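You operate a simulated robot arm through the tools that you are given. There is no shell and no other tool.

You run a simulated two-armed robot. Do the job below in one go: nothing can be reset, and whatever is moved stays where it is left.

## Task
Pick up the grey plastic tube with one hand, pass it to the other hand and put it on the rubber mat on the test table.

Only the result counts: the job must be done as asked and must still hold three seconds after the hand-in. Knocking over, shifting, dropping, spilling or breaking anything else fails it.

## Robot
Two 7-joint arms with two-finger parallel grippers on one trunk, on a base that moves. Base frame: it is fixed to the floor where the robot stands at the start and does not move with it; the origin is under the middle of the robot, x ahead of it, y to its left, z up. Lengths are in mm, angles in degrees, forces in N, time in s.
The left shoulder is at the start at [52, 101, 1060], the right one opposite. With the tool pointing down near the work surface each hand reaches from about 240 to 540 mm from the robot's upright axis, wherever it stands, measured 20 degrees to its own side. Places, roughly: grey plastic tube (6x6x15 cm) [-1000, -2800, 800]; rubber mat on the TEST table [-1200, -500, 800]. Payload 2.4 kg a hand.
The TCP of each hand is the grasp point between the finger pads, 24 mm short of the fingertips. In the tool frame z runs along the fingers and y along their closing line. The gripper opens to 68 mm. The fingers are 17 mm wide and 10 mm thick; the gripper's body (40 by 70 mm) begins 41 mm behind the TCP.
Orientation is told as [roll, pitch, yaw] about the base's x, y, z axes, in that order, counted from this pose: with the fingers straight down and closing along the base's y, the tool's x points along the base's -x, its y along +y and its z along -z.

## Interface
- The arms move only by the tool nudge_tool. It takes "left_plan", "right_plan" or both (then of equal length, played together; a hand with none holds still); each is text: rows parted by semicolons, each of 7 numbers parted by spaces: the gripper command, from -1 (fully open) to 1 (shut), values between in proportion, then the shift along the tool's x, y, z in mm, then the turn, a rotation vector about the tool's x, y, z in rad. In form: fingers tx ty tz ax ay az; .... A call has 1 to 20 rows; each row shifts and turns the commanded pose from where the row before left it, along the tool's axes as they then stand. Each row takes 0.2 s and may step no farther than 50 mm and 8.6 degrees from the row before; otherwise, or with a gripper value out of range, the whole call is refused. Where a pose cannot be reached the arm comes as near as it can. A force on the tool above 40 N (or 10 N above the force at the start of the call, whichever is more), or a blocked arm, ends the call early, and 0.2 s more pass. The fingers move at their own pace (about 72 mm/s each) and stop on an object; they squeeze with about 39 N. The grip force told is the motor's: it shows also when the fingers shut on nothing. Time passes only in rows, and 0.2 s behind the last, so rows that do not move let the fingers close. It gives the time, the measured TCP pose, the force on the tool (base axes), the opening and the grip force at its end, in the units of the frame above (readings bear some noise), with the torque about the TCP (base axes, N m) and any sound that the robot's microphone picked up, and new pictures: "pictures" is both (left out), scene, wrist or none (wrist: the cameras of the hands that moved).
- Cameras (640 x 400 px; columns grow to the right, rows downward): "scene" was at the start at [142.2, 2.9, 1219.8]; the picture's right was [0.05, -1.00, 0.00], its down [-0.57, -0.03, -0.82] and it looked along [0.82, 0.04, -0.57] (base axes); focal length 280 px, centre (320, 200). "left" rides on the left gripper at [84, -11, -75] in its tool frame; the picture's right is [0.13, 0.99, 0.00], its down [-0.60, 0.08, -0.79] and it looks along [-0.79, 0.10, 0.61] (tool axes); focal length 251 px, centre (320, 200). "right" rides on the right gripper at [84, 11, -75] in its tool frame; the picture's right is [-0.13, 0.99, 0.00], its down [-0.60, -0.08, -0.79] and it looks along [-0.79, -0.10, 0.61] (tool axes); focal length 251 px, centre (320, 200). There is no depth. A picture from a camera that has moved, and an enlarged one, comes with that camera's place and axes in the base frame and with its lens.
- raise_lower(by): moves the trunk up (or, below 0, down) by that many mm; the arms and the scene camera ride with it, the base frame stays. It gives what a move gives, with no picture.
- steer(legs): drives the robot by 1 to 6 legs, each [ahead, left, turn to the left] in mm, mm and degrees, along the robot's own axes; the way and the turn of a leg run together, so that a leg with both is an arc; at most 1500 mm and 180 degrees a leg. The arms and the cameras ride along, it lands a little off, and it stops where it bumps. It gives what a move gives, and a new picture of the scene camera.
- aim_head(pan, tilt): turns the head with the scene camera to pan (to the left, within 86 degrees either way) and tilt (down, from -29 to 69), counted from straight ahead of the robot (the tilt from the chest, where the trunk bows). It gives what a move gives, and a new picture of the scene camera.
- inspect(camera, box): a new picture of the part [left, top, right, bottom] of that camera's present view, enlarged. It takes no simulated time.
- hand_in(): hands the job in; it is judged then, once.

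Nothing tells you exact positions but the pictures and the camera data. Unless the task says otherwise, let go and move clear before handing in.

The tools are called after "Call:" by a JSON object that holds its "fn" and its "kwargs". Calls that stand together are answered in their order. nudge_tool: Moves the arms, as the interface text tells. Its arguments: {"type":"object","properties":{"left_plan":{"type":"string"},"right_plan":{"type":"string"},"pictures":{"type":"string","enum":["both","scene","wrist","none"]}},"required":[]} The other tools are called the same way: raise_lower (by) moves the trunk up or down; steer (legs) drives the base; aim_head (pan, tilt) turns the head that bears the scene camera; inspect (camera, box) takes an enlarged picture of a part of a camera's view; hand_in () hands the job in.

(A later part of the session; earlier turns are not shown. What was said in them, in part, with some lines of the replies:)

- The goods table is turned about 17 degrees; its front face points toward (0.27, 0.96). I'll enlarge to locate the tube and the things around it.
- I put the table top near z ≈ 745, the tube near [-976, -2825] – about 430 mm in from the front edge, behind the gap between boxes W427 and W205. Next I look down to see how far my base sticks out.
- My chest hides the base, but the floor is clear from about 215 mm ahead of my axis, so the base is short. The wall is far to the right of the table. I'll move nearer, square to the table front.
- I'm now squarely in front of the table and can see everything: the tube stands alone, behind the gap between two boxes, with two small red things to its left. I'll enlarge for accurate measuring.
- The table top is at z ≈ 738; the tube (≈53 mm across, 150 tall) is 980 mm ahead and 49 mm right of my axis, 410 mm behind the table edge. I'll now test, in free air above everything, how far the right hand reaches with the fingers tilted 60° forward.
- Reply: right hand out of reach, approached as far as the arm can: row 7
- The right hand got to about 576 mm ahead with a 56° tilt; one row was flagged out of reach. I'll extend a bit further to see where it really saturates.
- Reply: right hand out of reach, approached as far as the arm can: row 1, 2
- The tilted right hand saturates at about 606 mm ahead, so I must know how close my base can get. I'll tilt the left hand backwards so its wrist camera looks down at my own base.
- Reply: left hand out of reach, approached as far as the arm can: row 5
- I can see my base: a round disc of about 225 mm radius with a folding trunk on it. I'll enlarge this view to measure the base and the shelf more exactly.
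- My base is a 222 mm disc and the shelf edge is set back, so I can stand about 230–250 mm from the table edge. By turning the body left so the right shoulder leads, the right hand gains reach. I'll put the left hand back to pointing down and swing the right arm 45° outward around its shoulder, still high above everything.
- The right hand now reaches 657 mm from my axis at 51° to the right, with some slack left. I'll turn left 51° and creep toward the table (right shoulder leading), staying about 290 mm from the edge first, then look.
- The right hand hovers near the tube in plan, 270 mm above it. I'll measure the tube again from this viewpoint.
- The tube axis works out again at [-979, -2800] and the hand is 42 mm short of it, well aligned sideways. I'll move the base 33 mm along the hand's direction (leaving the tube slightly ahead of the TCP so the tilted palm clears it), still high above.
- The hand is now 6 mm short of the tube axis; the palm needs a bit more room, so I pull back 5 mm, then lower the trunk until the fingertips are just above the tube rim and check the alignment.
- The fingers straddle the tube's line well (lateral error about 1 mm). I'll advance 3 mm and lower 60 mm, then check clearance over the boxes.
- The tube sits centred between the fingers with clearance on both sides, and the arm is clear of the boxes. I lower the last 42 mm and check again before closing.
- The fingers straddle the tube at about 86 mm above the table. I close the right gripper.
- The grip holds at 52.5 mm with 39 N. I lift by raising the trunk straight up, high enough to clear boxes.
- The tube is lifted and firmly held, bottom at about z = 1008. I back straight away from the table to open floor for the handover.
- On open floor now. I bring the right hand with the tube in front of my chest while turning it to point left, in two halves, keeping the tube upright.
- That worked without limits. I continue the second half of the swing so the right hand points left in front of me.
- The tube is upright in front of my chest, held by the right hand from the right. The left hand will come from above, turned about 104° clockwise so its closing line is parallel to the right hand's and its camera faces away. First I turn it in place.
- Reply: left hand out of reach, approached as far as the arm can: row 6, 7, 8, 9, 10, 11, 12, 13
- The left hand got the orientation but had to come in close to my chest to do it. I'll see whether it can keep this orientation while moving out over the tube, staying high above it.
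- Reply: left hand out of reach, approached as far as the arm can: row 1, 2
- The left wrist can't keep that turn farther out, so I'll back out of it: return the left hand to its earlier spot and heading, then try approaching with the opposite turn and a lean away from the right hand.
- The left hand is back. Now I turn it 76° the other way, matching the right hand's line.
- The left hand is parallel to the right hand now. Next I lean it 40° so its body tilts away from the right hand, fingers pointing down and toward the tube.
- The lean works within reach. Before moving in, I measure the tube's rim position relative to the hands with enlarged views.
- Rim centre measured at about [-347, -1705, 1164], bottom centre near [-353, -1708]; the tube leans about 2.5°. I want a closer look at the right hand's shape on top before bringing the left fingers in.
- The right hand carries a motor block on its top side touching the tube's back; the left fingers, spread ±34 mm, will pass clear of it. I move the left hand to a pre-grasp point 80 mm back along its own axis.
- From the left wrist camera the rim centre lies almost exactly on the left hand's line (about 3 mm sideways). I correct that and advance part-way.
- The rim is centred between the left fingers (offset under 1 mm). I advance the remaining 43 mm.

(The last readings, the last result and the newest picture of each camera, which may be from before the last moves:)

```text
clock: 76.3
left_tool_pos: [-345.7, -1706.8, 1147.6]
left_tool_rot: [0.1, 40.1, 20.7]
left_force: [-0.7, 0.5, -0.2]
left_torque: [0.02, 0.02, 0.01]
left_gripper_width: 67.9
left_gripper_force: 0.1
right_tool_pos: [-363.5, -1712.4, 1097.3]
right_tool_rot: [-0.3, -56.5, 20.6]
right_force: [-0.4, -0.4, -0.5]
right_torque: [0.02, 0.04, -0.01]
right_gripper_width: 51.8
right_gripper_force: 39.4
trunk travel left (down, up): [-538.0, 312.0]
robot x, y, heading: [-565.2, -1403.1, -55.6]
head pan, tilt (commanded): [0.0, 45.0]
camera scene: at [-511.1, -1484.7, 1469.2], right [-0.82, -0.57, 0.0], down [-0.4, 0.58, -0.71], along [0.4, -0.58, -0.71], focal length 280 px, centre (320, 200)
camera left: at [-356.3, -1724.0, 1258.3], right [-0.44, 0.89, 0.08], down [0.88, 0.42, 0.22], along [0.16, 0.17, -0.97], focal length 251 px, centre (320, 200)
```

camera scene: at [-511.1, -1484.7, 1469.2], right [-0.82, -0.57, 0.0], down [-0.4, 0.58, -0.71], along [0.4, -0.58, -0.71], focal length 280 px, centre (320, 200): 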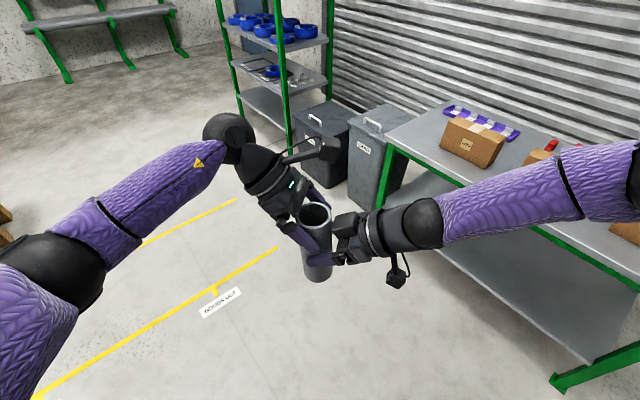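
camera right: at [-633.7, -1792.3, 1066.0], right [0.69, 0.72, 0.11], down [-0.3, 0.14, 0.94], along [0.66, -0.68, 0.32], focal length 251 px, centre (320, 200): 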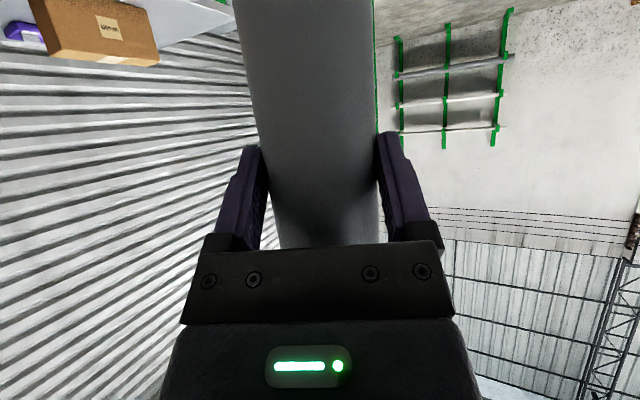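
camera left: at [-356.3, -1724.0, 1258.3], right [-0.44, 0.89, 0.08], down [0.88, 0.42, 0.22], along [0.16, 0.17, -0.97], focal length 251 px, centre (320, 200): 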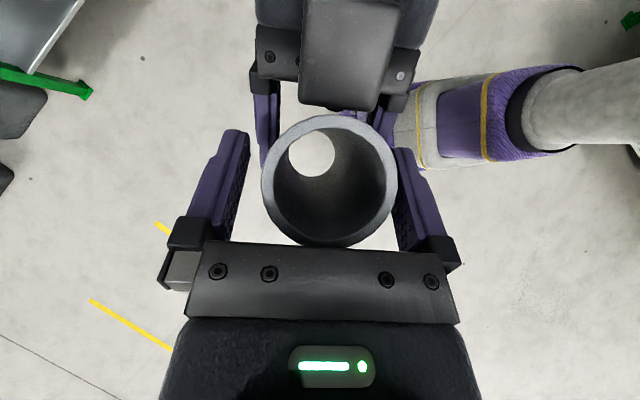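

The left fingers straddle the rim. I nudge 1.2 mm to centre and close the left gripper while the right still holds.

Call:
{"fn": "nudge_tool", "kwargs": {"left_plan": "-1 0 1.2 0 0 0 0; 0 0 0 0 0 0 0; 1 0 0 0 0 0 0; 1 0 0 0 0 0 0; 1 0 0 0 0 0 0; 1 0 0 0 0 0 0", "pictures": "both"}}

```text
clock: 77.7
left_tool_pos: [-346.7, -1705.6, 1146.8]
left_tool_rot: [0.2, 40.1, 20.7]
left_force: [-8.5, 25.4, 6.1]
left_torque: [0.25, 0.28, -0.04]
left_gripper_width: 52.2
left_gripper_force: 38.8
right_tool_pos: [-363.3, -1712.1, 1096.5]
right_tool_rot: [-0.4, -56.5, 20.3]
right_force: [8.3, -24.3, -6.6]
right_torque: [0.99, 0.25, -0.48]
right_gripper_width: 51.9
right_gripper_force: 38.8
trunk travel left (down, up): [-538.0, 312.0]
robot x, y, heading: [-568.0, -1396.2, -55.3]
head pan, tilt (commanded): [0.0, 45.0]
camera scene: at [-511.2, -1484.7, 1469.2], right [-0.82, -0.57, 0.0], down [-0.4, 0.58, -0.71], along [0.4, -0.58, -0.71], focal length 280 px, centre (320, 200)
camera left: at [-356.7, -1722.8, 1258.5], right [-0.44, 0.89, 0.09], down [0.88, 0.42, 0.22], along [0.16, 0.17, -0.97], focal length 251 px, centre (320, 200)
```

scene: 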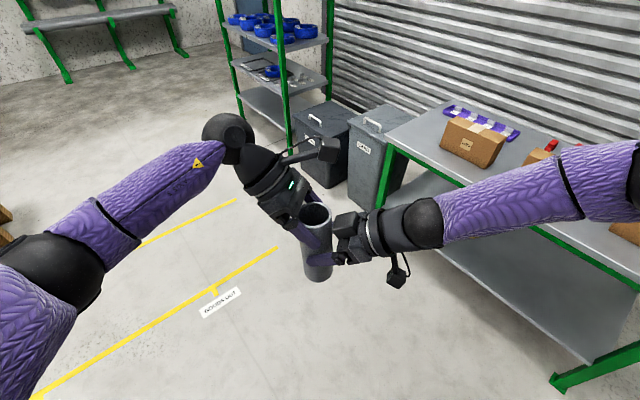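
left: 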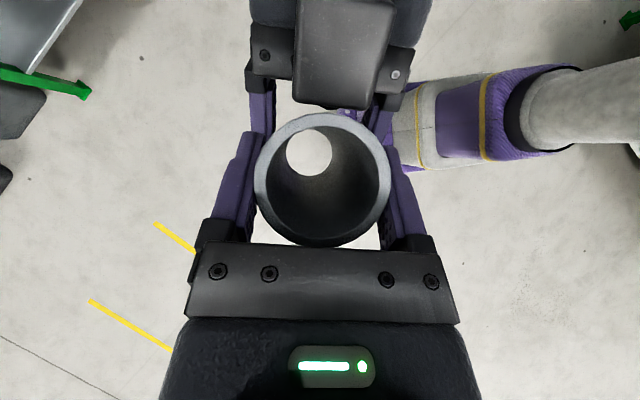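

Both hands hold the tube, with about 26 N of sideways strain between them. I relieve it by shifting the left hand slightly in the direction it's being pushed.

Call:
{"fn": "nudge_tool", "kwargs": {"left_plan": "1 0 1 0 0 0 0; 1 0 0 0 0 0 0", "pictures": "none"}}

```text
clock: 78.3
left_tool_pos: [-347.0, -1705.1, 1147.9]
left_tool_rot: [0.1, 40.0, 20.7]
left_force: [-4.6, 22.4, 8.3]
left_torque: [0.66, 0.14, -0.07]
left_gripper_width: 51.8
left_gripper_force: 39.3
right_tool_pos: [-364.0, -1711.3, 1095.2]
right_tool_rot: [-0.4, -56.4, 20.4]
right_force: [5.0, -22.9, -7.7]
right_torque: [0.44, 0.25, -0.35]
right_gripper_width: 51.6
right_gripper_force: 39.3
trunk travel left (down, up): [-538.0, 312.0]
robot x, y, heading: [-566.6, -1401.5, -55.9]
head pan, tilt (commanded): [0.0, 45.0]
```

Call:
{"fn": "nudge_tool", "kwargs": {"left_plan": "1 0 1.5 0 0 0 0; 1 0 1.5 0 0 0 0; 1 0 0 0 0 0 0", "pictures": "none"}}

```text
clock: 79.1
left_tool_pos: [-346.2, -1702.7, 1147.1]
left_tool_rot: [-0.2, 40.0, 20.6]
left_force: [8.8, -5.5, 4.9]
left_torque: [-0.11, -0.3, 0.05]
left_gripper_width: 52.1
left_gripper_force: 38.6
right_tool_pos: [-363.9, -1708.2, 1096.0]
right_tool_rot: [0.0, -56.6, 20.6]
right_force: [-9.0, 5.6, -4.9]
right_torque: [-0.23, -0.03, 0.16]
right_gripper_width: 51.9
right_gripper_force: 39.2
trunk travel left (down, up): [-538.0, 312.0]
robot x, y, heading: [-569.2, -1404.3, -55.2]
head pan, tilt (commanded): [0.0, 45.0]
```

The strain is down to a few newtons. Now I open the right hand in place; the left keeps its grip.

Call:
{"fn": "nudge_tool", "kwargs": {"right_plan": "-1 0 0 0 0 0 0; -1 0 0 0 0 0 0; -1 0 0 0 0 0 0", "left_plan": "1 0 0 0 0 0 0; 1 0 0 0 0 0 0; 1 0 0 0 0 0 0", "pictures": "both"}}

```text
clock: 79.9
left_tool_pos: [-347.3, -1702.1, 1146.5]
left_tool_rot: [-0.1, 40.0, 20.6]
left_force: [-0.3, 0.2, -0.8]
left_torque: [0.01, 0.04, 0.01]
left_gripper_width: 52.1
left_gripper_force: 39.3
right_tool_pos: [-364.3, -1711.1, 1095.7]
right_tool_rot: [-0.1, -56.5, 20.5]
right_force: [0.5, -0.5, -0.5]
right_torque: [0.0, -0.01, 0.02]
right_gripper_width: 67.9
right_gripper_force: 0.0
trunk travel left (down, up): [-538.0, 312.0]
robot x, y, heading: [-563.1, -1402.0, -55.6]
head pan, tilt (commanded): [0.0, 45.0]
camera scene: at [-511.2, -1484.7, 1469.2], right [-0.82, -0.57, 0.0], down [-0.4, 0.58, -0.71], along [0.4, -0.58, -0.71], focal length 280 px, centre (320, 200)
camera right: at [-468.9, -1738.4, 1067.4], right [-0.28, 0.96, 0.11], down [-0.28, -0.19, 0.94], along [0.92, 0.23, 0.32], focal length 251 px, centre (320, 200)
camera left: at [-357.8, -1719.1, 1257.8], right [-0.44, 0.89, 0.08], down [0.88, 0.42, 0.22], along [0.16, 0.17, -0.97], focal length 251 px, centre (320, 200)
```

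scene: 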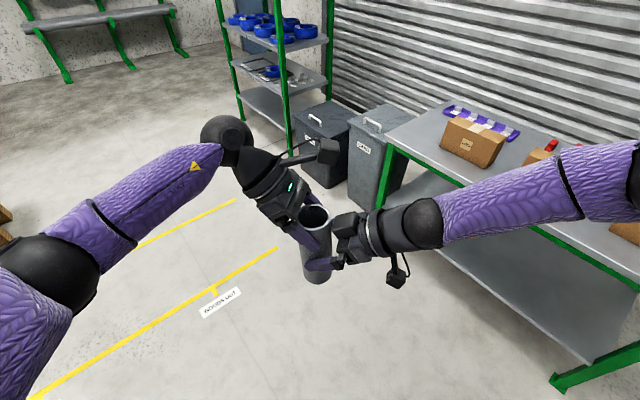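
right: 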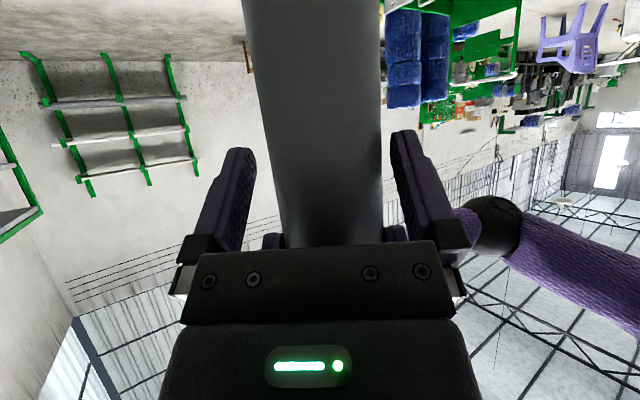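
left: 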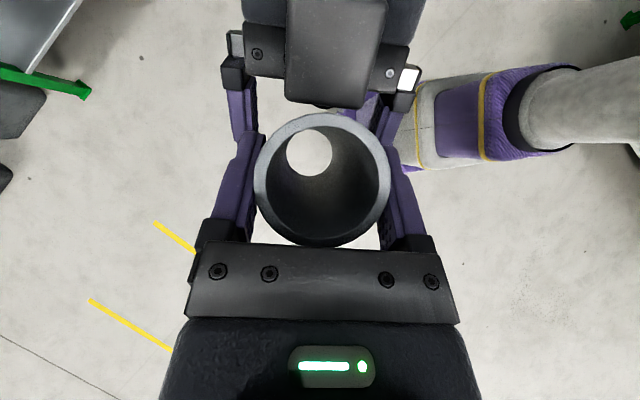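

The left hand alone now holds the tube. I retract the right hand straight back horizontally, away from the tube.

Call:
{"fn": "nudge_tool", "kwargs": {"right_plan": "-1 11 0 -16.7 0 0 0; -1 16.6 0 -25 0 0 0; -1 22.1 0 -33.4 0 0 0; -1 22.1 0 -33.4 0 0 0; -1 22.1 0 -33.4 0 0 0", "pictures": "both"}}

```text
clock: 81.1
left_tool_pos: [-347.8, -1703.4, 1146.5]
left_tool_rot: [0.1, 40.0, 20.8]
left_force: [0.2, 0.3, 0.2]
left_torque: [-0.02, -0.02, 0.02]
left_gripper_width: 52.4
left_gripper_force: 38.9
right_tool_pos: [-498.5, -1773.3, 1069.1]
right_tool_rot: [-0.2, -56.7, 20.5]
right_force: [-0.5, 0.1, 0.5]
right_torque: [0.0, 0.03, 0.02]
right_gripper_width: 68.3
right_gripper_force: 0.0
right hand out of reach, approached as far as the arm can: row 4, 5
trunk travel left (down, up): [-538.0, 312.0]
robot x, y, heading: [-568.0, -1402.3, -55.7]
head pan, tilt (commanded): [0.0, 45.0]
camera scene: at [-511.8, -1484.9, 1469.2], right [-0.82, -0.57, 0.0], down [-0.4, 0.58, -0.71], along [0.4, -0.58, -0.71], focal length 280 px, centre (320, 200)
camera right: at [-604.2, -1801.0, 1039.1], right [-0.28, 0.96, 0.11], down [-0.28, -0.19, 0.94], along [0.92, 0.23, 0.32], focal length 251 px, centre (320, 200)
```

scene: 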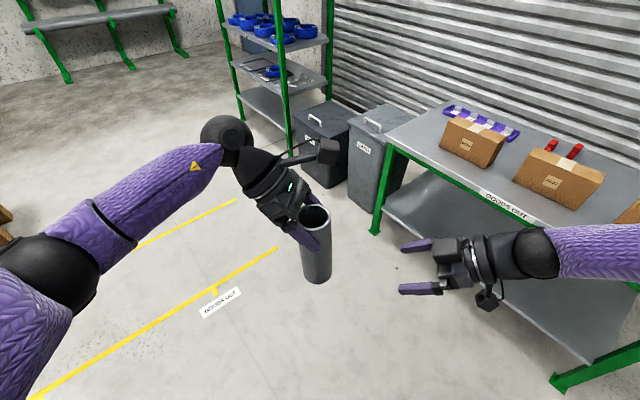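
right: 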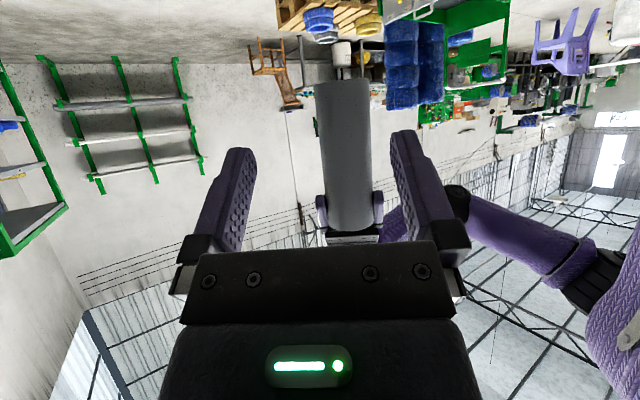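

The handover worked. I fold the right arm back to a neutral, tool-down posture on the right side, clear of the tube.

Call:
{"fn": "nudge_tool", "kwargs": {"right_plan": "-1 6 2.4 -9.1 0.1231 0 0.0811; -1 6.1 0.8 -9.3 0.1231 0 0.0811; -1 6.1 -0.9 -9.3 0.1231 0 0.0811; -1 6 -2.5 -9.1 0.1231 0 0.0811; -1 5.7 -4.1 -8.7 0.1231 0 0.0811; -1 5.3 -5.5 -8.1 0.1231 0 0.0811; -1 4.8 -6.9 -7.3 0.1231 0 0.0811; -1 4.2 -8.1 -6.4 0.1231 0 0.0811; -1 3.5 -9.2 -5.3 0.1231 0 0.0811; -1 0 0 0 0 0.149 0; -1 0 0 0 0 0.149 0; -1 0 0 0 0 0.149 0; -1 0 0 0 0 0.149 0; -1 0 0 0 0 0.149 0; -1 0 0 0 0 0.149 0", "pictures": "scene"}}

Call:
{"fn": "inspect", "kwargs": {"camera": "scene", "box": [256, 190, 384, 290]}}

```text
clock: 84.3
left_tool_pos: [-346.8, -1702.6, 1146.0]
left_tool_rot: [0.0, 40.1, 20.7]
left_force: [0.2, -0.6, -0.6]
left_torque: [-0.02, -0.03, 0.01]
left_gripper_width: 52.0
left_gripper_force: 38.7
right_tool_pos: [-598.5, -1787.6, 1068.8]
right_tool_rot: [-0.2, -5.3, -55.7]
right_force: [0.9, -0.4, -0.1]
right_torque: [0.0, 0.02, -0.03]
right_gripper_width: 68.0
right_gripper_force: 0.1
trunk travel left (down, up): [-538.0, 312.0]
robot x, y, heading: [-564.7, -1402.2, -55.4]
head pan, tilt (commanded): [0.0, 45.0]
camera scene: at [-511.0, -1484.9, 1469.2], right [-0.82, -0.57, 0.0], down [-0.4, 0.58, -0.71], along [0.4, -0.58, -0.71], focal length 280 px, centre (320, 200)
```

scene: 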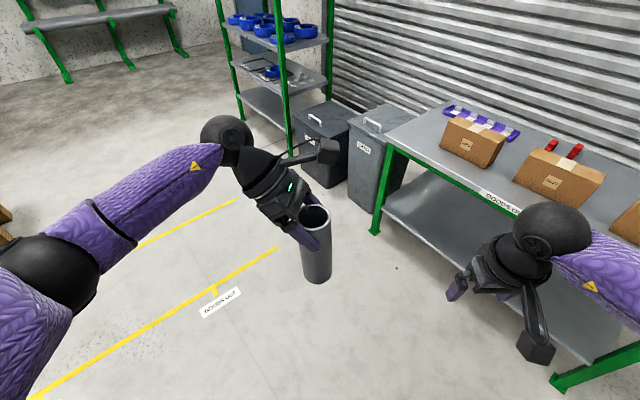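

```text
4.00 times, centred on (320, 240) of scene
camera zoom: at [-511.0, -1484.9, 1469.2], right [-0.82, -0.57, 0.0], down [-0.4, 0.58, -0.71], along [0.4, -0.58, -0.71], focal length 1120 px, centre (320, 40)
```

zoom: 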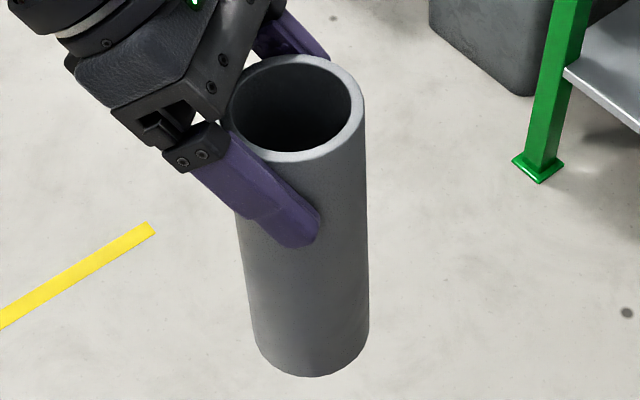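

The tube is held well by the left hand, leaning about 1.7° which I correct with a tiny wrist turn. Then I turn around to face the test table and look for the mat.

Call:
{"fn": "nudge_tool", "kwargs": {"left_plan": "1 0 0 0 0 -0.029 0; 1 0 0 0 0 0 0", "pictures": "none"}}

Call:
{"fn": "steer", "kwargs": {"legs": [[0, 0, 175]]}}

Call:
{"fn": "aim_head", "kwargs": {"pan": 0, "tilt": 28}}

```text
clock: 84.9
left_tool_pos: [-347.1, -1702.0, 1146.2]
left_tool_rot: [-0.1, 38.3, 20.7]
left_force: [-0.3, -0.1, -0.4]
left_torque: [0.01, 0.0, -0.03]
left_gripper_width: 52.0
left_gripper_force: 39.2
right_tool_pos: [-598.9, -1788.7, 1070.4]
right_tool_rot: [0.0, -5.4, -55.7]
right_force: [0.2, 0.9, 0.5]
right_torque: [-0.03, 0.01, 0.02]
right_gripper_width: 68.2
right_gripper_force: 0.0
trunk travel left (down, up): [-538.0, 312.0]
robot x, y, heading: [-570.9, -1405.4, -55.3]
head pan, tilt (commanded): [0.0, 45.0]
```

```text
clock: 92.4
left_tool_pos: [-746.2, -1076.5, 1146.3]
left_tool_rot: [0.0, 38.4, -166.8]
left_force: [0.6, -0.1, 0.3]
left_torque: [-0.03, -0.01, -0.01]
left_gripper_width: 51.6
left_gripper_force: 38.8
right_tool_pos: [-484.8, -1023.4, 1070.5]
right_tool_rot: [-0.2, -5.5, 116.7]
right_force: [-0.3, 0.7, -0.1]
right_torque: [-0.01, 0.0, 0.0]
right_gripper_width: 68.0
right_gripper_force: 0.1
trunk travel left (down, up): [-538.0, 312.0]
robot x, y, heading: [-565.5, -1398.1, 117.0]
head pan, tilt (commanded): [0.0, 45.0]
camera scene: at [-612.0, -1315.0, 1469.2], right [0.89, 0.45, 0.0], down [0.32, -0.63, -0.71], along [-0.32, 0.63, -0.71], focal length 280 px, centre (320, 200)
```

scene: 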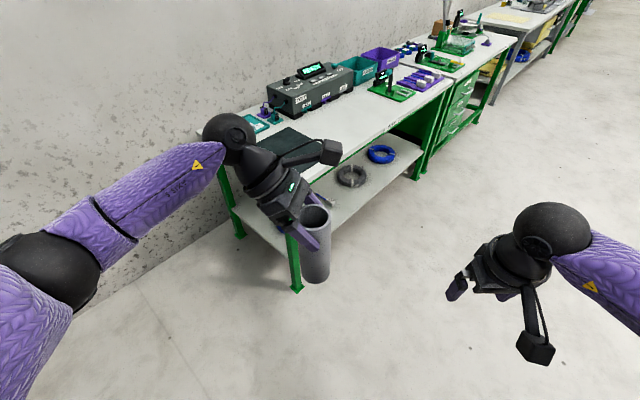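

```text
clock: 93.2
left_tool_pos: [-747.1, -1076.2, 1145.0]
left_tool_rot: [0.0, 38.4, -166.7]
left_force: [-0.6, 0.8, 0.6]
left_torque: [0.02, 0.03, -0.03]
left_gripper_width: 51.6
left_gripper_force: 39.5
right_tool_pos: [-485.9, -1022.4, 1069.9]
right_tool_rot: [-0.1, -5.4, 116.8]
right_force: [0.3, 0.6, 0.0]
right_torque: [-0.01, 0.01, 0.01]
right_gripper_width: 67.7
right_gripper_force: 0.1
trunk travel left (down, up): [-538.0, 312.0]
robot x, y, heading: [-564.8, -1401.4, 117.1]
head pan, tilt (commanded): [0.0, 28.0]
camera scene: at [-616.5, -1306.2, 1495.0], right [0.89, 0.45, 0.0], down [0.21, -0.42, -0.88], along [-0.4, 0.79, -0.47], focal length 280 px, centre (320, 200)
```

scene: 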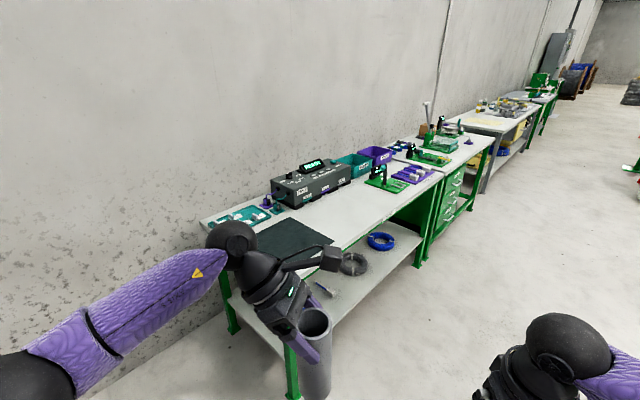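

I can see the test table with the black mat on its near end, partly behind my left hand. I enlarge to locate the mat and the table edges.

Call:
{"fn": "inspect", "kwargs": {"camera": "scene", "box": [190, 170, 382, 290]}}

Call:
{"fn": "inspect", "kwargs": {"camera": "scene", "box": [190, 200, 510, 400]}}

```text
3.33 times, centred on (286, 230) of scene
camera zoom: at [-616.5, -1306.2, 1495.0], right [0.89, 0.45, 0.0], down [0.21, -0.42, -0.88], along [-0.4, 0.79, -0.47], focal length 933 px, centre (433, 100)
```

zoom: 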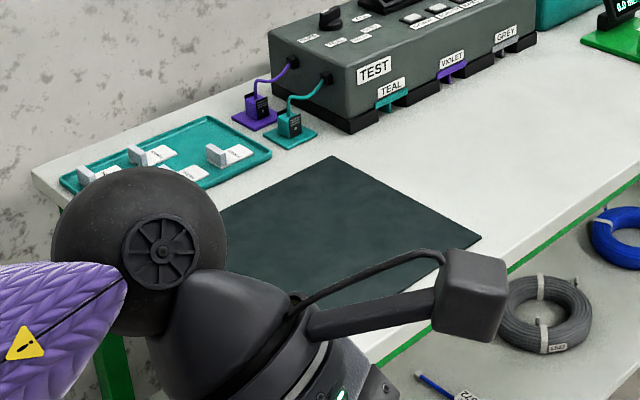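

```text
2.00 times, centred on (350, 300) of scene
camera zoom: at [-616.5, -1306.2, 1495.0], right [0.89, 0.45, 0.0], down [0.21, -0.42, -0.88], along [-0.4, 0.79, -0.47], focal length 560 px, centre (260, 0)
```

zoom: 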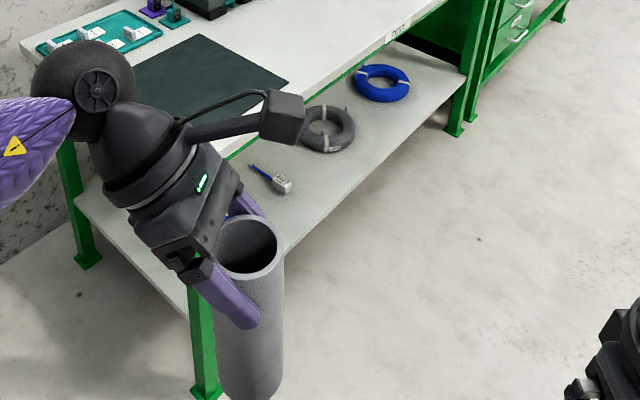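

The test table is turned the same ~17° as the room; its front faces heading about 163°. I'll turn to face it and strafe to a standoff about 480 mm from its edge, then measure the mat up close.

Call:
{"fn": "steer", "kwargs": {"legs": [[0, 0, 46.4], [170, -688, 0]]}}

Call:
{"fn": "aim_head", "kwargs": {"pan": 0, "tilt": 40}}

```text
clock: 99.2
left_tool_pos: [-888.3, -592.8, 1145.6]
left_tool_rot: [0.0, 38.5, -121.0]
left_force: [0.2, 0.0, 0.3]
left_torque: [0.0, 0.03, -0.03]
left_gripper_width: 51.1
left_gripper_force: 38.8
right_tool_pos: [-744.3, -370.2, 1068.2]
right_tool_rot: [-0.1, -5.3, 162.6]
right_force: [0.5, -0.1, 0.0]
right_torque: [0.03, -0.05, 0.01]
right_gripper_width: 67.9
right_gripper_force: 0.0
trunk travel left (down, up): [-538.0, 312.0]
robot x, y, heading: [-531.3, -692.1, 163.0]
head pan, tilt (commanded): [0.0, 28.0]
camera scene: at [-633.4, -660.8, 1495.0], right [0.3, 0.96, 0.0], down [0.45, -0.14, -0.88], along [-0.84, 0.26, -0.47], focal length 280 px, centre (320, 200)
```

scene: 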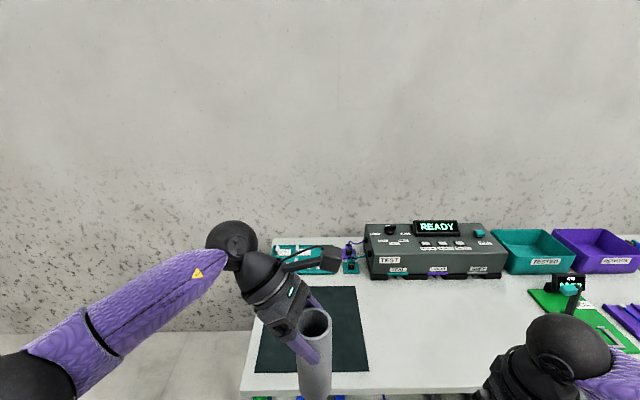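

```text
clock: 99.9
left_tool_pos: [-887.5, -592.9, 1145.9]
left_tool_rot: [-0.1, 38.4, -121.1]
left_force: [0.3, -0.4, 0.1]
left_torque: [0.01, 0.01, 0.0]
left_gripper_width: 51.4
left_gripper_force: 39.2
right_tool_pos: [-744.9, -370.3, 1069.3]
right_tool_rot: [-0.1, -5.4, 162.6]
right_force: [0.3, 0.0, 0.1]
right_torque: [0.01, 0.01, 0.01]
right_gripper_width: 67.9
right_gripper_force: 0.0
trunk travel left (down, up): [-538.0, 312.0]
robot x, y, heading: [-527.7, -695.5, 162.6]
head pan, tilt (commanded): [0.0, 40.0]
camera scene: at [-627.5, -663.0, 1476.6], right [0.3, 0.96, 0.0], down [0.61, -0.19, -0.77], along [-0.73, 0.23, -0.64], focal length 280 px, centre (320, 200)
```

scene: 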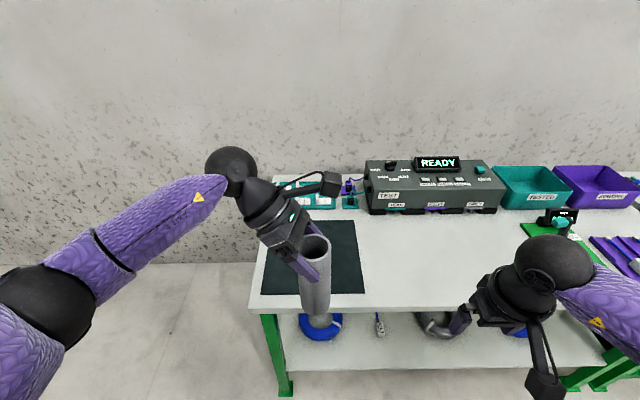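

Now facing the test table squarely, I see the mat right in front, below the tube. I enlarge to measure the mat and the table height.

Call:
{"fn": "inspect", "kwargs": {"camera": "scene", "box": [236, 200, 396, 300]}}

Call:
{"fn": "inspect", "kwargs": {"camera": "scene", "box": [236, 285, 420, 400]}}

```text
4.00 times, centred on (316, 250) of scene
camera zoom: at [-627.5, -663.0, 1476.6], right [0.3, 0.96, 0.0], down [0.61, -0.19, -0.77], along [-0.73, 0.23, -0.64], focal length 1120 px, centre (336, 0)
```

zoom: 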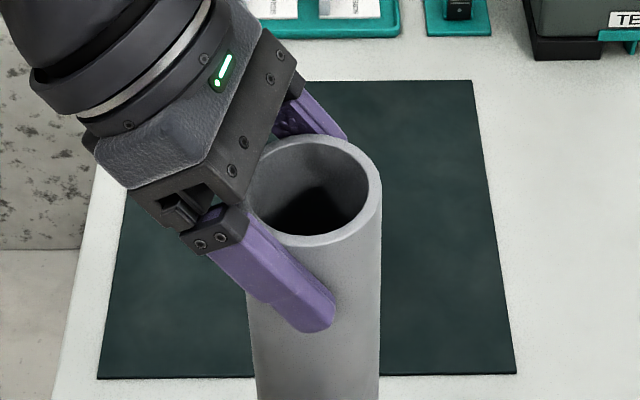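

```text
3.48 times, centred on (328, 342) of scene
camera zoom: at [-627.5, -663.0, 1476.6], right [0.3, 0.96, 0.0], down [0.61, -0.19, -0.77], along [-0.73, 0.23, -0.64], focal length 974 px, centre (292, -296)
```

zoom: 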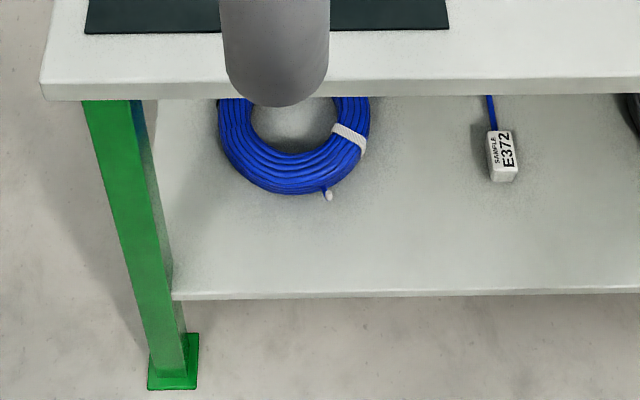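

Call:
{"fn": "inspect", "kwargs": {"camera": "right", "box": [0, 0, 640, 400]}}

Call:
{"fn": "inspect", "kwargs": {"camera": "left", "box": [0, 0, 640, 400]}}

```text
1.00 times, centred on (320, 200) of right (not enlarged: the box is as wide or as high as the picture)
camera zoom: at [-660.5, -407.5, 1135.7], right [-0.42, -0.91, 0.01], down [-0.48, 0.23, 0.85], along [-0.77, 0.35, -0.53], focal length 251 px, centre (320, 200)
```

zoom: 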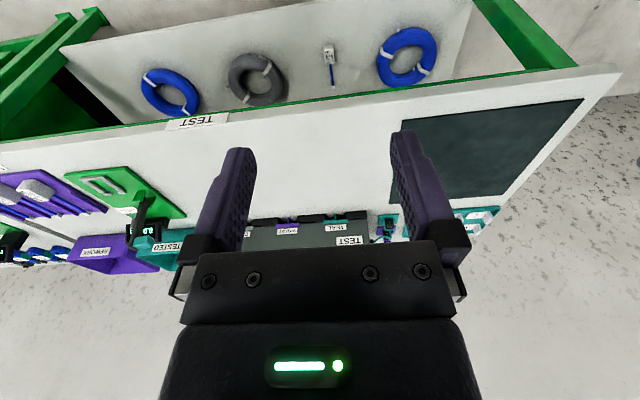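

```text
1.00 times, centred on (320, 200) of left (not enlarged: the box is as wide or as high as the picture)
camera zoom: at [-887.0, -572.1, 1257.2], right [0.9, -0.42, 0.08], down [-0.43, -0.87, 0.25], along [-0.03, -0.26, -0.97], focal length 251 px, centre (320, 200)
```

zoom: 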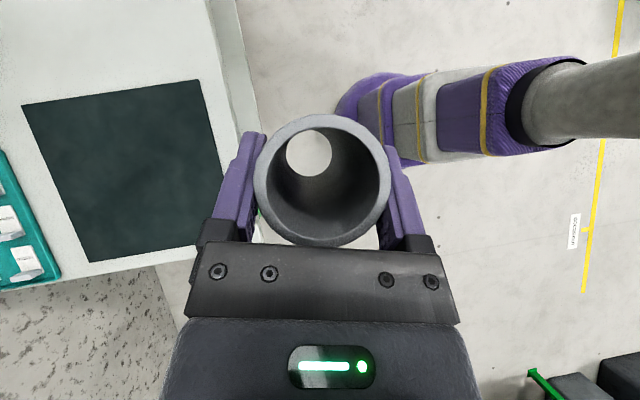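

By triangulating with three cameras, the mat is about 290 × 290 mm, top at z ≈ 780, centre near [-1180, -515]. I'll aim for [-1155, -522]. The tube hangs vertical. I drive 215 mm ahead, stopping about 270 mm from the table edge.

Call:
{"fn": "steer", "kwargs": {"legs": [[215, 11, 0]]}}

Call:
{"fn": "nudge_tool", "kwargs": {"left_plan": "1 0 0 0 0 0 0", "pictures": "both"}}

```text
clock: 101.6
left_tool_pos: [-1095.7, -538.9, 1146.5]
left_tool_rot: [0.1, 38.4, -121.0]
left_force: [-0.1, 0.5, 1.0]
left_torque: [0.04, 0.03, 0.02]
left_gripper_width: 51.3
left_gripper_force: 39.1
right_tool_pos: [-952.9, -315.9, 1069.7]
right_tool_rot: [-0.2, -5.4, 162.6]
right_force: [-1.2, 0.3, 0.3]
right_torque: [-0.02, -0.03, -0.01]
right_gripper_width: 68.0
right_gripper_force: 0.1
trunk travel left (down, up): [-538.0, 312.0]
robot x, y, heading: [-735.7, -639.1, 162.8]
head pan, tilt (commanded): [0.0, 40.0]
camera scene: at [-835.7, -610.0, 1476.4], right [0.3, 0.96, 0.0], down [0.61, -0.19, -0.77], along [-0.73, 0.23, -0.64], focal length 280 px, centre (320, 200)
```

scene: 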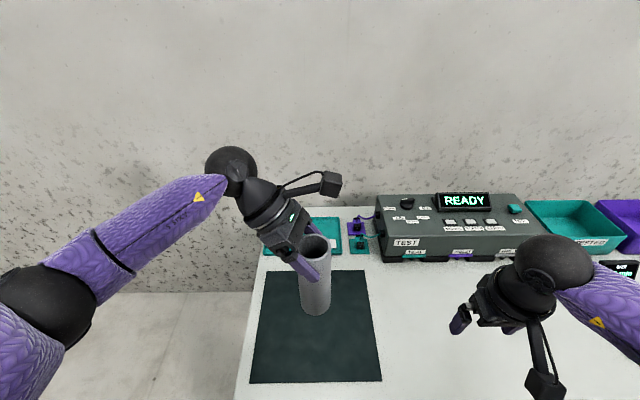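

```text
clock: 102.0
left_tool_pos: [-1096.0, -540.5, 1146.1]
left_tool_rot: [0.1, 38.3, -121.0]
left_force: [-0.2, -0.2, 0.2]
left_torque: [-0.02, -0.02, -0.01]
left_gripper_width: 50.9
left_gripper_force: 39.1
right_tool_pos: [-952.2, -317.9, 1068.9]
right_tool_rot: [-0.1, -5.5, 162.5]
right_force: [0.9, 0.9, 0.0]
right_torque: [0.02, -0.01, 0.0]
right_gripper_width: 67.8
right_gripper_force: 0.0
trunk travel left (down, up): [-538.0, 312.0]
robot x, y, heading: [-736.8, -637.2, 162.5]
head pan, tilt (commanded): [0.0, 40.0]
camera scene: at [-834.9, -610.1, 1476.5], right [0.3, 0.96, 0.0], down [0.61, -0.19, -0.77], along [-0.73, 0.23, -0.64], focal length 280 px, centre (320, 200)
camera left: at [-1094.4, -519.2, 1257.1], right [0.9, -0.42, 0.08], down [-0.43, -0.87, 0.25], along [-0.03, -0.26, -0.97], focal length 251 px, centre (320, 200)
```

scene: 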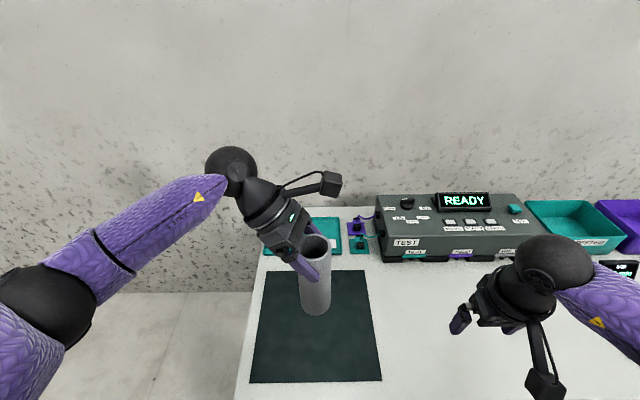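
left: 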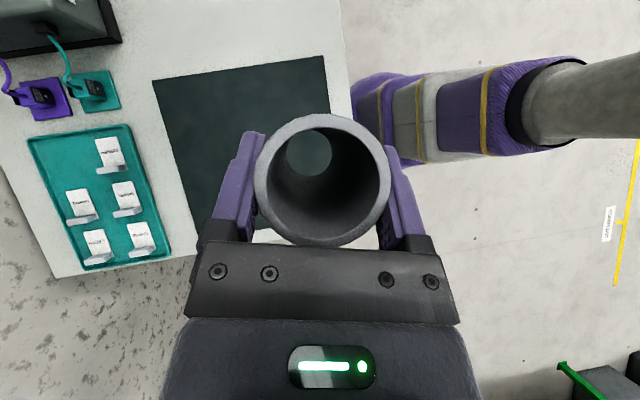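

The tube now hangs over the mat's rear front part; it needs 62 mm more forward. I extend the left arm while lifting the right hand up and back so it stays clear of the table when I lower.

Call:
{"fn": "nudge_tool", "kwargs": {"left_plan": "1 -2.9 -15 -2.3 0 0 0; 1 -2.9 -15 -2.3 0 0 0; 1 -2.9 -15 -2.3 0 0 0; 1 -2.9 -15 -2.3 0 0 0; 1 0 0 0 0 0 0", "right_plan": "-1 11.2 0 -41.2 0 0 0; -1 11.2 0 -41.2 0 0 0; -1 11.2 0 -41.2 0 0 0; -1 11.2 0 -41.2 0 0 0; -1 0 0 0 0 0 0", "pictures": "scene"}}

```text
clock: 103.2
left_tool_pos: [-1153.9, -521.3, 1145.0]
left_tool_rot: [0.0, 38.4, -121.1]
left_force: [0.6, 0.4, -0.3]
left_torque: [0.03, 0.01, 0.01]
left_gripper_width: 50.9
left_gripper_force: 38.8
right_tool_pos: [-891.3, -336.0, 1228.6]
right_tool_rot: [0.0, -5.5, 162.6]
right_force: [-0.4, 0.2, 0.1]
right_torque: [0.01, 0.03, -0.03]
right_gripper_width: 67.9
right_gripper_force: 0.0
trunk travel left (down, up): [-538.0, 312.0]
robot x, y, heading: [-733.7, -637.1, 162.9]
head pan, tilt (commanded): [0.0, 40.0]
camera scene: at [-834.6, -610.3, 1476.5], right [0.3, 0.96, 0.0], down [0.61, -0.19, -0.77], along [-0.73, 0.23, -0.64], focal length 280 px, centre (320, 200)
```

scene: 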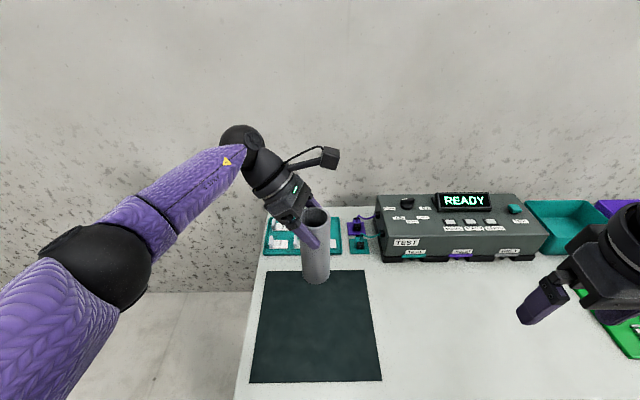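

The tube is over the target spot. I lower the trunk 205 mm, leaving roughly 25–30 mm to the mat.

Call:
{"fn": "raise_lower", "kwargs": {"by": -205}}

Call:
{"fn": "nudge_tool", "kwargs": {"left_plan": "1 0 0 0 0 0 0", "pictures": "both"}}

```text
clock: 105.4
left_tool_pos: [-1154.2, -522.0, 942.0]
left_tool_rot: [0.0, 38.4, -121.0]
left_force: [-0.5, 0.3, -0.1]
left_torque: [-0.02, 0.02, -0.01]
left_gripper_width: 51.1
left_gripper_force: 38.7
right_tool_pos: [-894.2, -335.7, 1024.3]
right_tool_rot: [-0.1, -5.5, 162.7]
right_force: [-0.4, 0.8, -0.3]
right_torque: [-0.01, -0.06, 0.0]
right_gripper_width: 68.2
right_gripper_force: 0.0
trunk travel left (down, up): [-333.0, 516.0]
robot x, y, heading: [-735.4, -638.5, 162.7]
head pan, tilt (commanded): [0.0, 40.0]
```

```text
clock: 105.8
left_tool_pos: [-1154.9, -522.1, 941.5]
left_tool_rot: [0.0, 38.4, -121.0]
left_force: [-0.2, 0.7, -0.2]
left_torque: [0.03, -0.01, -0.02]
left_gripper_width: 51.0
left_gripper_force: 39.1
right_tool_pos: [-894.9, -335.8, 1024.8]
right_tool_rot: [-0.1, -5.4, 162.6]
right_force: [0.9, 0.4, 0.6]
right_torque: [-0.01, 0.05, -0.01]
right_gripper_width: 67.9
right_gripper_force: 0.0
trunk travel left (down, up): [-333.0, 516.0]
robot x, y, heading: [-736.4, -640.8, 162.9]
head pan, tilt (commanded): [0.0, 40.0]
camera scene: at [-858.4, -602.8, 1270.3], right [0.3, 0.96, 0.0], down [0.61, -0.19, -0.77], along [-0.73, 0.23, -0.64], focal length 280 px, centre (320, 200)
camera left: at [-1153.2, -501.1, 1052.2], right [0.9, -0.42, 0.08], down [-0.43, -0.87, 0.25], along [-0.03, -0.26, -0.97], focal length 251 px, centre (320, 200)
```

scene: 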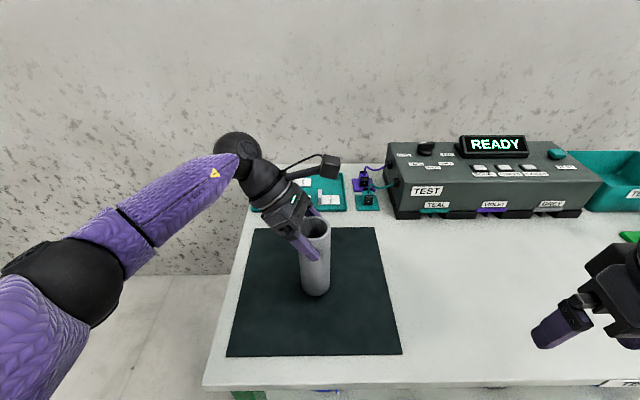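
left: 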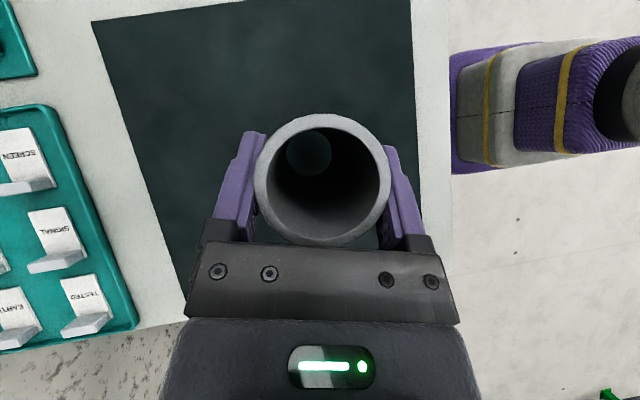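

The tube is about 30 mm above the middle of the mat. I take an enlarged look at the gap before the final descent.

Call:
{"fn": "inspect", "kwargs": {"camera": "scene", "box": [235, 210, 395, 310]}}

```text
4.00 times, centred on (315, 260) of scene
camera zoom: at [-858.4, -602.8, 1270.3], right [0.3, 0.96, 0.0], down [0.61, -0.19, -0.77], along [-0.73, 0.23, -0.64], focal length 1120 px, centre (340, -40)
```

zoom: 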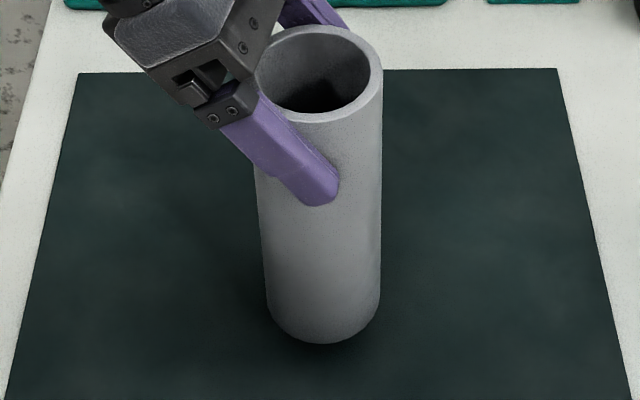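

The tube is vertical and hovers roughly 25–29 mm above the mat. I lower 20 mm with the arm, watching the force.

Call:
{"fn": "nudge_tool", "kwargs": {"left_plan": "1 -3.1 0 3.92 0 0 0; 1 -3.1 0 3.92 0 0 0; 1 -3.1 0 3.92 0 0 0; 1 -3.1 0 3.92 0 0 0; 1 0 0 0 0 0 0", "pictures": "none"}}

```text
clock: 107.0
left_tool_pos: [-1154.6, -521.6, 920.8]
left_tool_rot: [0.0, 38.4, -120.9]
left_force: [0.4, 0.5, 0.7]
left_torque: [0.0, 0.01, 0.0]
left_gripper_width: 51.0
left_gripper_force: 38.3
right_tool_pos: [-894.0, -335.8, 1024.5]
right_tool_rot: [-0.1, -5.4, 162.7]
right_force: [0.4, -0.3, 0.1]
right_torque: [-0.01, -0.01, -0.02]
right_gripper_width: 68.0
right_gripper_force: 0.1
trunk travel left (down, up): [-333.0, 516.0]
robot x, y, heading: [-735.0, -639.4, 162.6]
head pan, tilt (commanded): [0.0, 40.0]
```

Now down in 2 mm steps until the force shows contact.

Call:
{"fn": "nudge_tool", "kwargs": {"left_plan": "1 -1.24 0 1.57 0 0 0; 1 -1.24 0 1.57 0 0 0; 1 0 0 0 0 0 0", "pictures": "none"}}

```text
clock: 107.8
left_tool_pos: [-1154.1, -523.1, 917.5]
left_tool_rot: [-0.1, 38.4, -121.1]
left_force: [-1.9, -1.8, 12.7]
left_torque: [-0.36, 0.29, 0.07]
left_gripper_width: 50.7
left_gripper_force: 39.3
right_tool_pos: [-894.2, -336.8, 1023.4]
right_tool_rot: [-0.2, -5.6, 162.6]
right_force: [-0.7, -0.4, 0.2]
right_torque: [-0.03, -0.01, 0.04]
right_gripper_width: 68.1
right_gripper_force: 0.1
trunk travel left (down, up): [-333.0, 516.0]
robot x, y, heading: [-738.4, -641.9, 162.9]
head pan, tilt (commanded): [0.0, 40.0]
```

Contact: about 13 N upward. I check the picture before letting go.

Call:
{"fn": "inspect", "kwargs": {"camera": "scene", "box": [235, 210, 395, 310]}}

Call:
{"fn": "inspect", "kwargs": {"camera": "left", "box": [160, 80, 480, 280]}}

```text
4.00 times, centred on (315, 260) of scene
camera zoom: at [-857.7, -603.2, 1270.5], right [0.3, 0.96, 0.0], down [0.61, -0.19, -0.77], along [-0.73, 0.23, -0.64], focal length 1120 px, centre (340, -40)
```

zoom: 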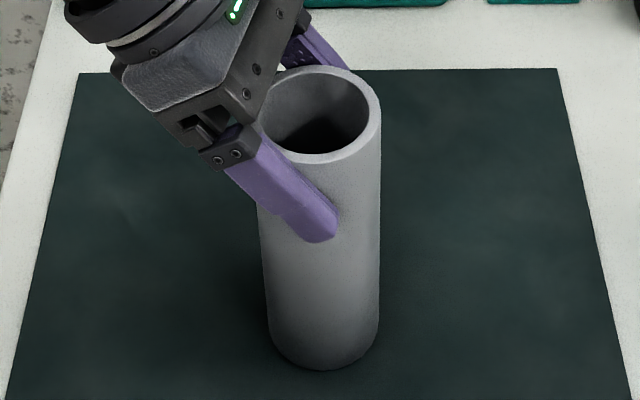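

```text
2.00 times, centred on (320, 180) of left
camera zoom: at [-1152.8, -501.6, 1029.1], right [0.9, -0.42, 0.08], down [-0.43, -0.87, 0.25], along [-0.04, -0.26, -0.97], focal length 503 px, centre (320, 240)
```

zoom: 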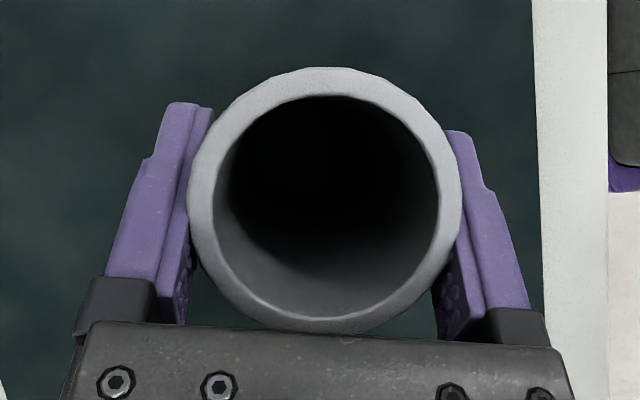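

The tube stands upright on the mat, well inside its edges. I open the left gripper.

Call:
{"fn": "nudge_tool", "kwargs": {"left_plan": "-0.6 0 0 0 0 0 0; -1 0 0 0 0 0 0; -1 0 0 0 0 0 0; -1 0 0 0 0 0 0", "pictures": "both"}}

```text
clock: 108.8
left_tool_pos: [-1153.8, -521.3, 917.0]
left_tool_rot: [0.0, 38.4, -121.0]
left_force: [-0.5, 0.2, -0.1]
left_torque: [-0.03, 0.02, -0.02]
left_gripper_width: 67.9
left_gripper_force: 0.0
right_tool_pos: [-894.0, -336.2, 1025.3]
right_tool_rot: [-0.2, -5.5, 162.6]
right_force: [0.3, -0.8, 0.2]
right_torque: [-0.02, -0.03, -0.01]
right_gripper_width: 67.9
right_gripper_force: 0.1
trunk travel left (down, up): [-333.0, 516.0]
robot x, y, heading: [-736.7, -637.9, 162.9]
head pan, tilt (commanded): [0.0, 40.0]
camera scene: at [-858.4, -602.8, 1270.3], right [0.3, 0.96, 0.0], down [0.61, -0.19, -0.77], along [-0.73, 0.23, -0.64], focal length 280 px, centre (320, 200)
camera left: at [-1153.2, -501.3, 1028.0], right [0.9, -0.42, 0.08], down [-0.43, -0.87, 0.25], along [-0.03, -0.26, -0.97], focal length 251 px, centre (320, 200)
```

scene: 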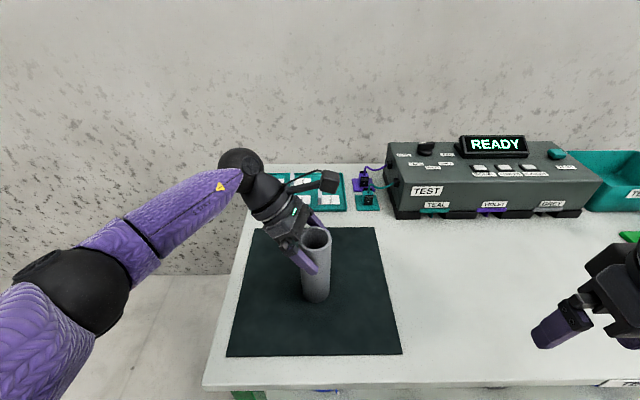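
left: 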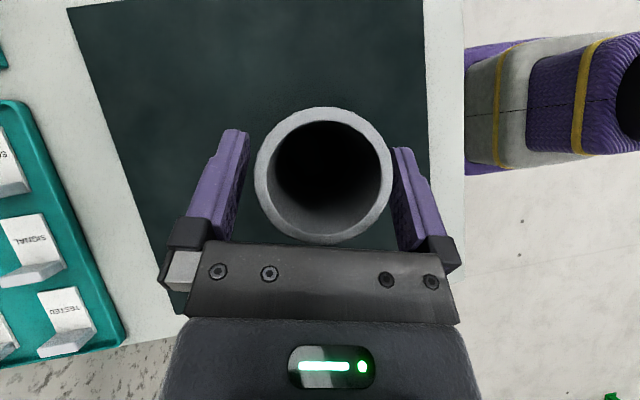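

The tube stands free, centred between the open fingers. I withdraw the left hand back along its own axis.

Call:
{"fn": "nudge_tool", "kwargs": {"left_plan": "-1 0 0 -12 0 0 0; -1 0 0 -18 0 0 0; -1 0 0 -25 0 0 0; -1 0 0 -30 0 0 0; -1 0 0 -30 0 0 0", "pictures": "both"}}

```text
clock: 110.0
left_tool_pos: [-1192.0, -585.2, 1007.5]
left_tool_rot: [0.1, 38.4, -121.0]
left_force: [-1.2, 0.3, 0.1]
left_torque: [0.0, 0.0, 0.0]
left_gripper_width: 68.0
left_gripper_force: 0.1
right_tool_pos: [-894.8, -335.7, 1025.0]
right_tool_rot: [-0.1, -5.4, 162.6]
right_force: [0.6, 0.2, 0.5]
right_torque: [0.0, 0.0, -0.01]
right_gripper_width: 67.9
right_gripper_force: 0.1
trunk travel left (down, up): [-333.0, 516.0]
robot x, y, heading: [-737.4, -638.7, 162.6]
head pan, tilt (commanded): [0.0, 40.0]
camera scene: at [-858.4, -602.9, 1270.3], right [0.3, 0.96, 0.0], down [0.61, -0.19, -0.77], along [-0.73, 0.23, -0.64], focal length 280 px, centre (320, 200)
camera left: at [-1191.1, -563.9, 1119.4], right [0.9, -0.42, 0.08], down [-0.43, -0.87, 0.25], along [-0.03, -0.26, -0.97], focal length 251 px, centre (320, 200)
```

scene: 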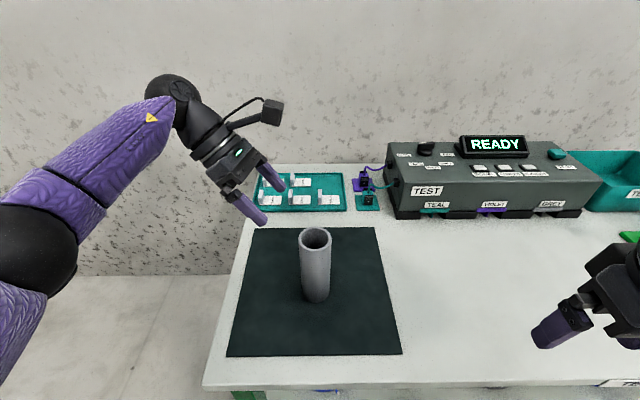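
left: 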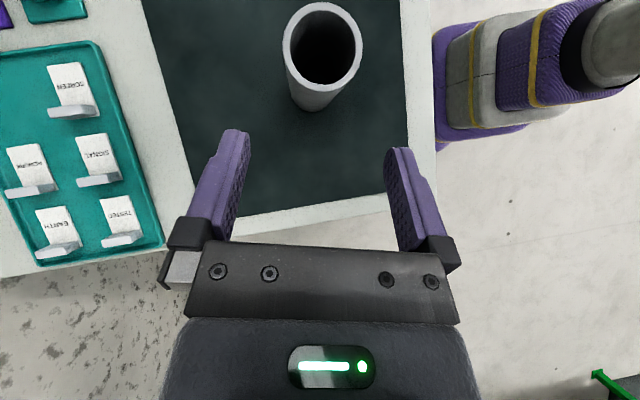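

The tube stands upright on the mat and the hand is clear. I raise the trunk and back off, then take a final look.

Call:
{"fn": "raise_lower", "kwargs": {"by": 150}}

Call:
{"fn": "steer", "kwargs": {"legs": [[-300, 0, 0]]}}

Call:
{"fn": "inspect", "kwargs": {"camera": "scene", "box": [200, 180, 440, 330]}}

```text
clock: 111.7
left_tool_pos: [-1191.1, -583.6, 1157.5]
left_tool_rot: [0.0, 38.4, -121.1]
left_force: [-0.8, -0.6, 0.9]
left_torque: [-0.02, 0.0, -0.01]
left_gripper_width: 67.9
left_gripper_force: 0.1
right_tool_pos: [-894.8, -335.3, 1173.8]
right_tool_rot: [-0.1, -5.4, 162.6]
right_force: [0.1, -0.5, 0.7]
right_torque: [0.01, -0.02, 0.02]
right_gripper_width: 68.3
right_gripper_force: 0.0
trunk travel left (down, up): [-483.0, 366.0]
robot x, y, heading: [-736.1, -641.2, 162.8]
head pan, tilt (commanded): [0.0, 40.0]
```

```text
clock: 113.8
left_tool_pos: [-897.2, -673.3, 1157.2]
left_tool_rot: [0.1, 38.4, -121.3]
left_force: [-0.2, -0.1, 0.1]
left_torque: [0.01, 0.02, 0.01]
left_gripper_width: 67.7
left_gripper_force: 0.1
right_tool_pos: [-599.4, -426.5, 1174.2]
right_tool_rot: [-0.2, -5.5, 162.4]
right_force: [-0.1, 0.8, -0.6]
right_torque: [0.0, 0.02, -0.05]
right_gripper_width: 67.9
right_gripper_force: 0.1
trunk travel left (down, up): [-483.0, 366.0]
robot x, y, heading: [-444.6, -733.2, 162.6]
head pan, tilt (commanded): [0.0, 40.0]
camera scene: at [-544.5, -700.3, 1421.4], right [0.3, 0.95, 0.0], down [0.61, -0.19, -0.77], along [-0.73, 0.23, -0.64], focal length 280 px, centre (320, 200)
```

scene: 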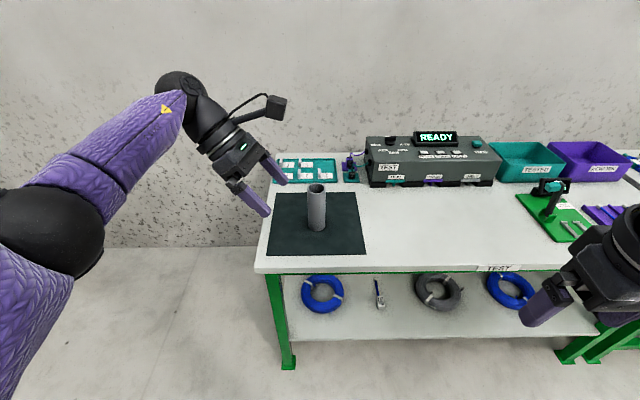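

```text
2.67 times, centred on (320, 255) of scene
camera zoom: at [-544.5, -700.3, 1421.4], right [0.3, 0.95, 0.0], down [0.61, -0.19, -0.77], along [-0.73, 0.23, -0.64], focal length 746 px, centre (320, 53)
```

zoom: 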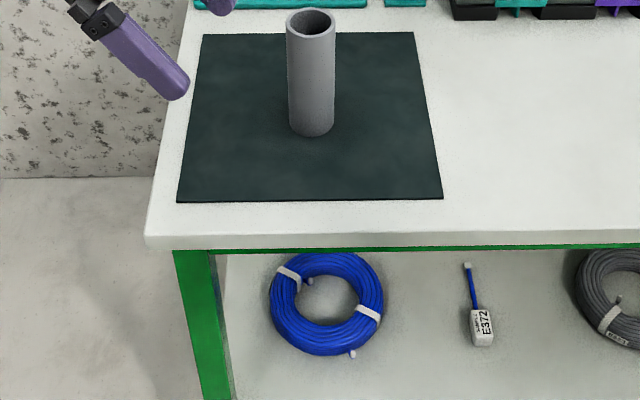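

The grey tube stands upright and still, well inside the mat's edges. It was picked with the right hand and passed to the left, both hands are clear, and nothing else has been disturbed. I hand in.

Call:
{"fn": "hand_in", "kwargs": {}}

```text
The job is handed in.
```

The grey plastic tube is standing upright on the rubber mat on the test table, well inside the mat's edges. I picked it up with the right hand, passed it to the left hand in mid-air over open floor, and placed it with the left.

I let go, pulled both arms clear and backed the robot about 300 mm away before handing in. The last picture of the test table showed the tube steady. None of the pictures showed anything else knocked over or moved. I did not go back for a final look at the goods table.
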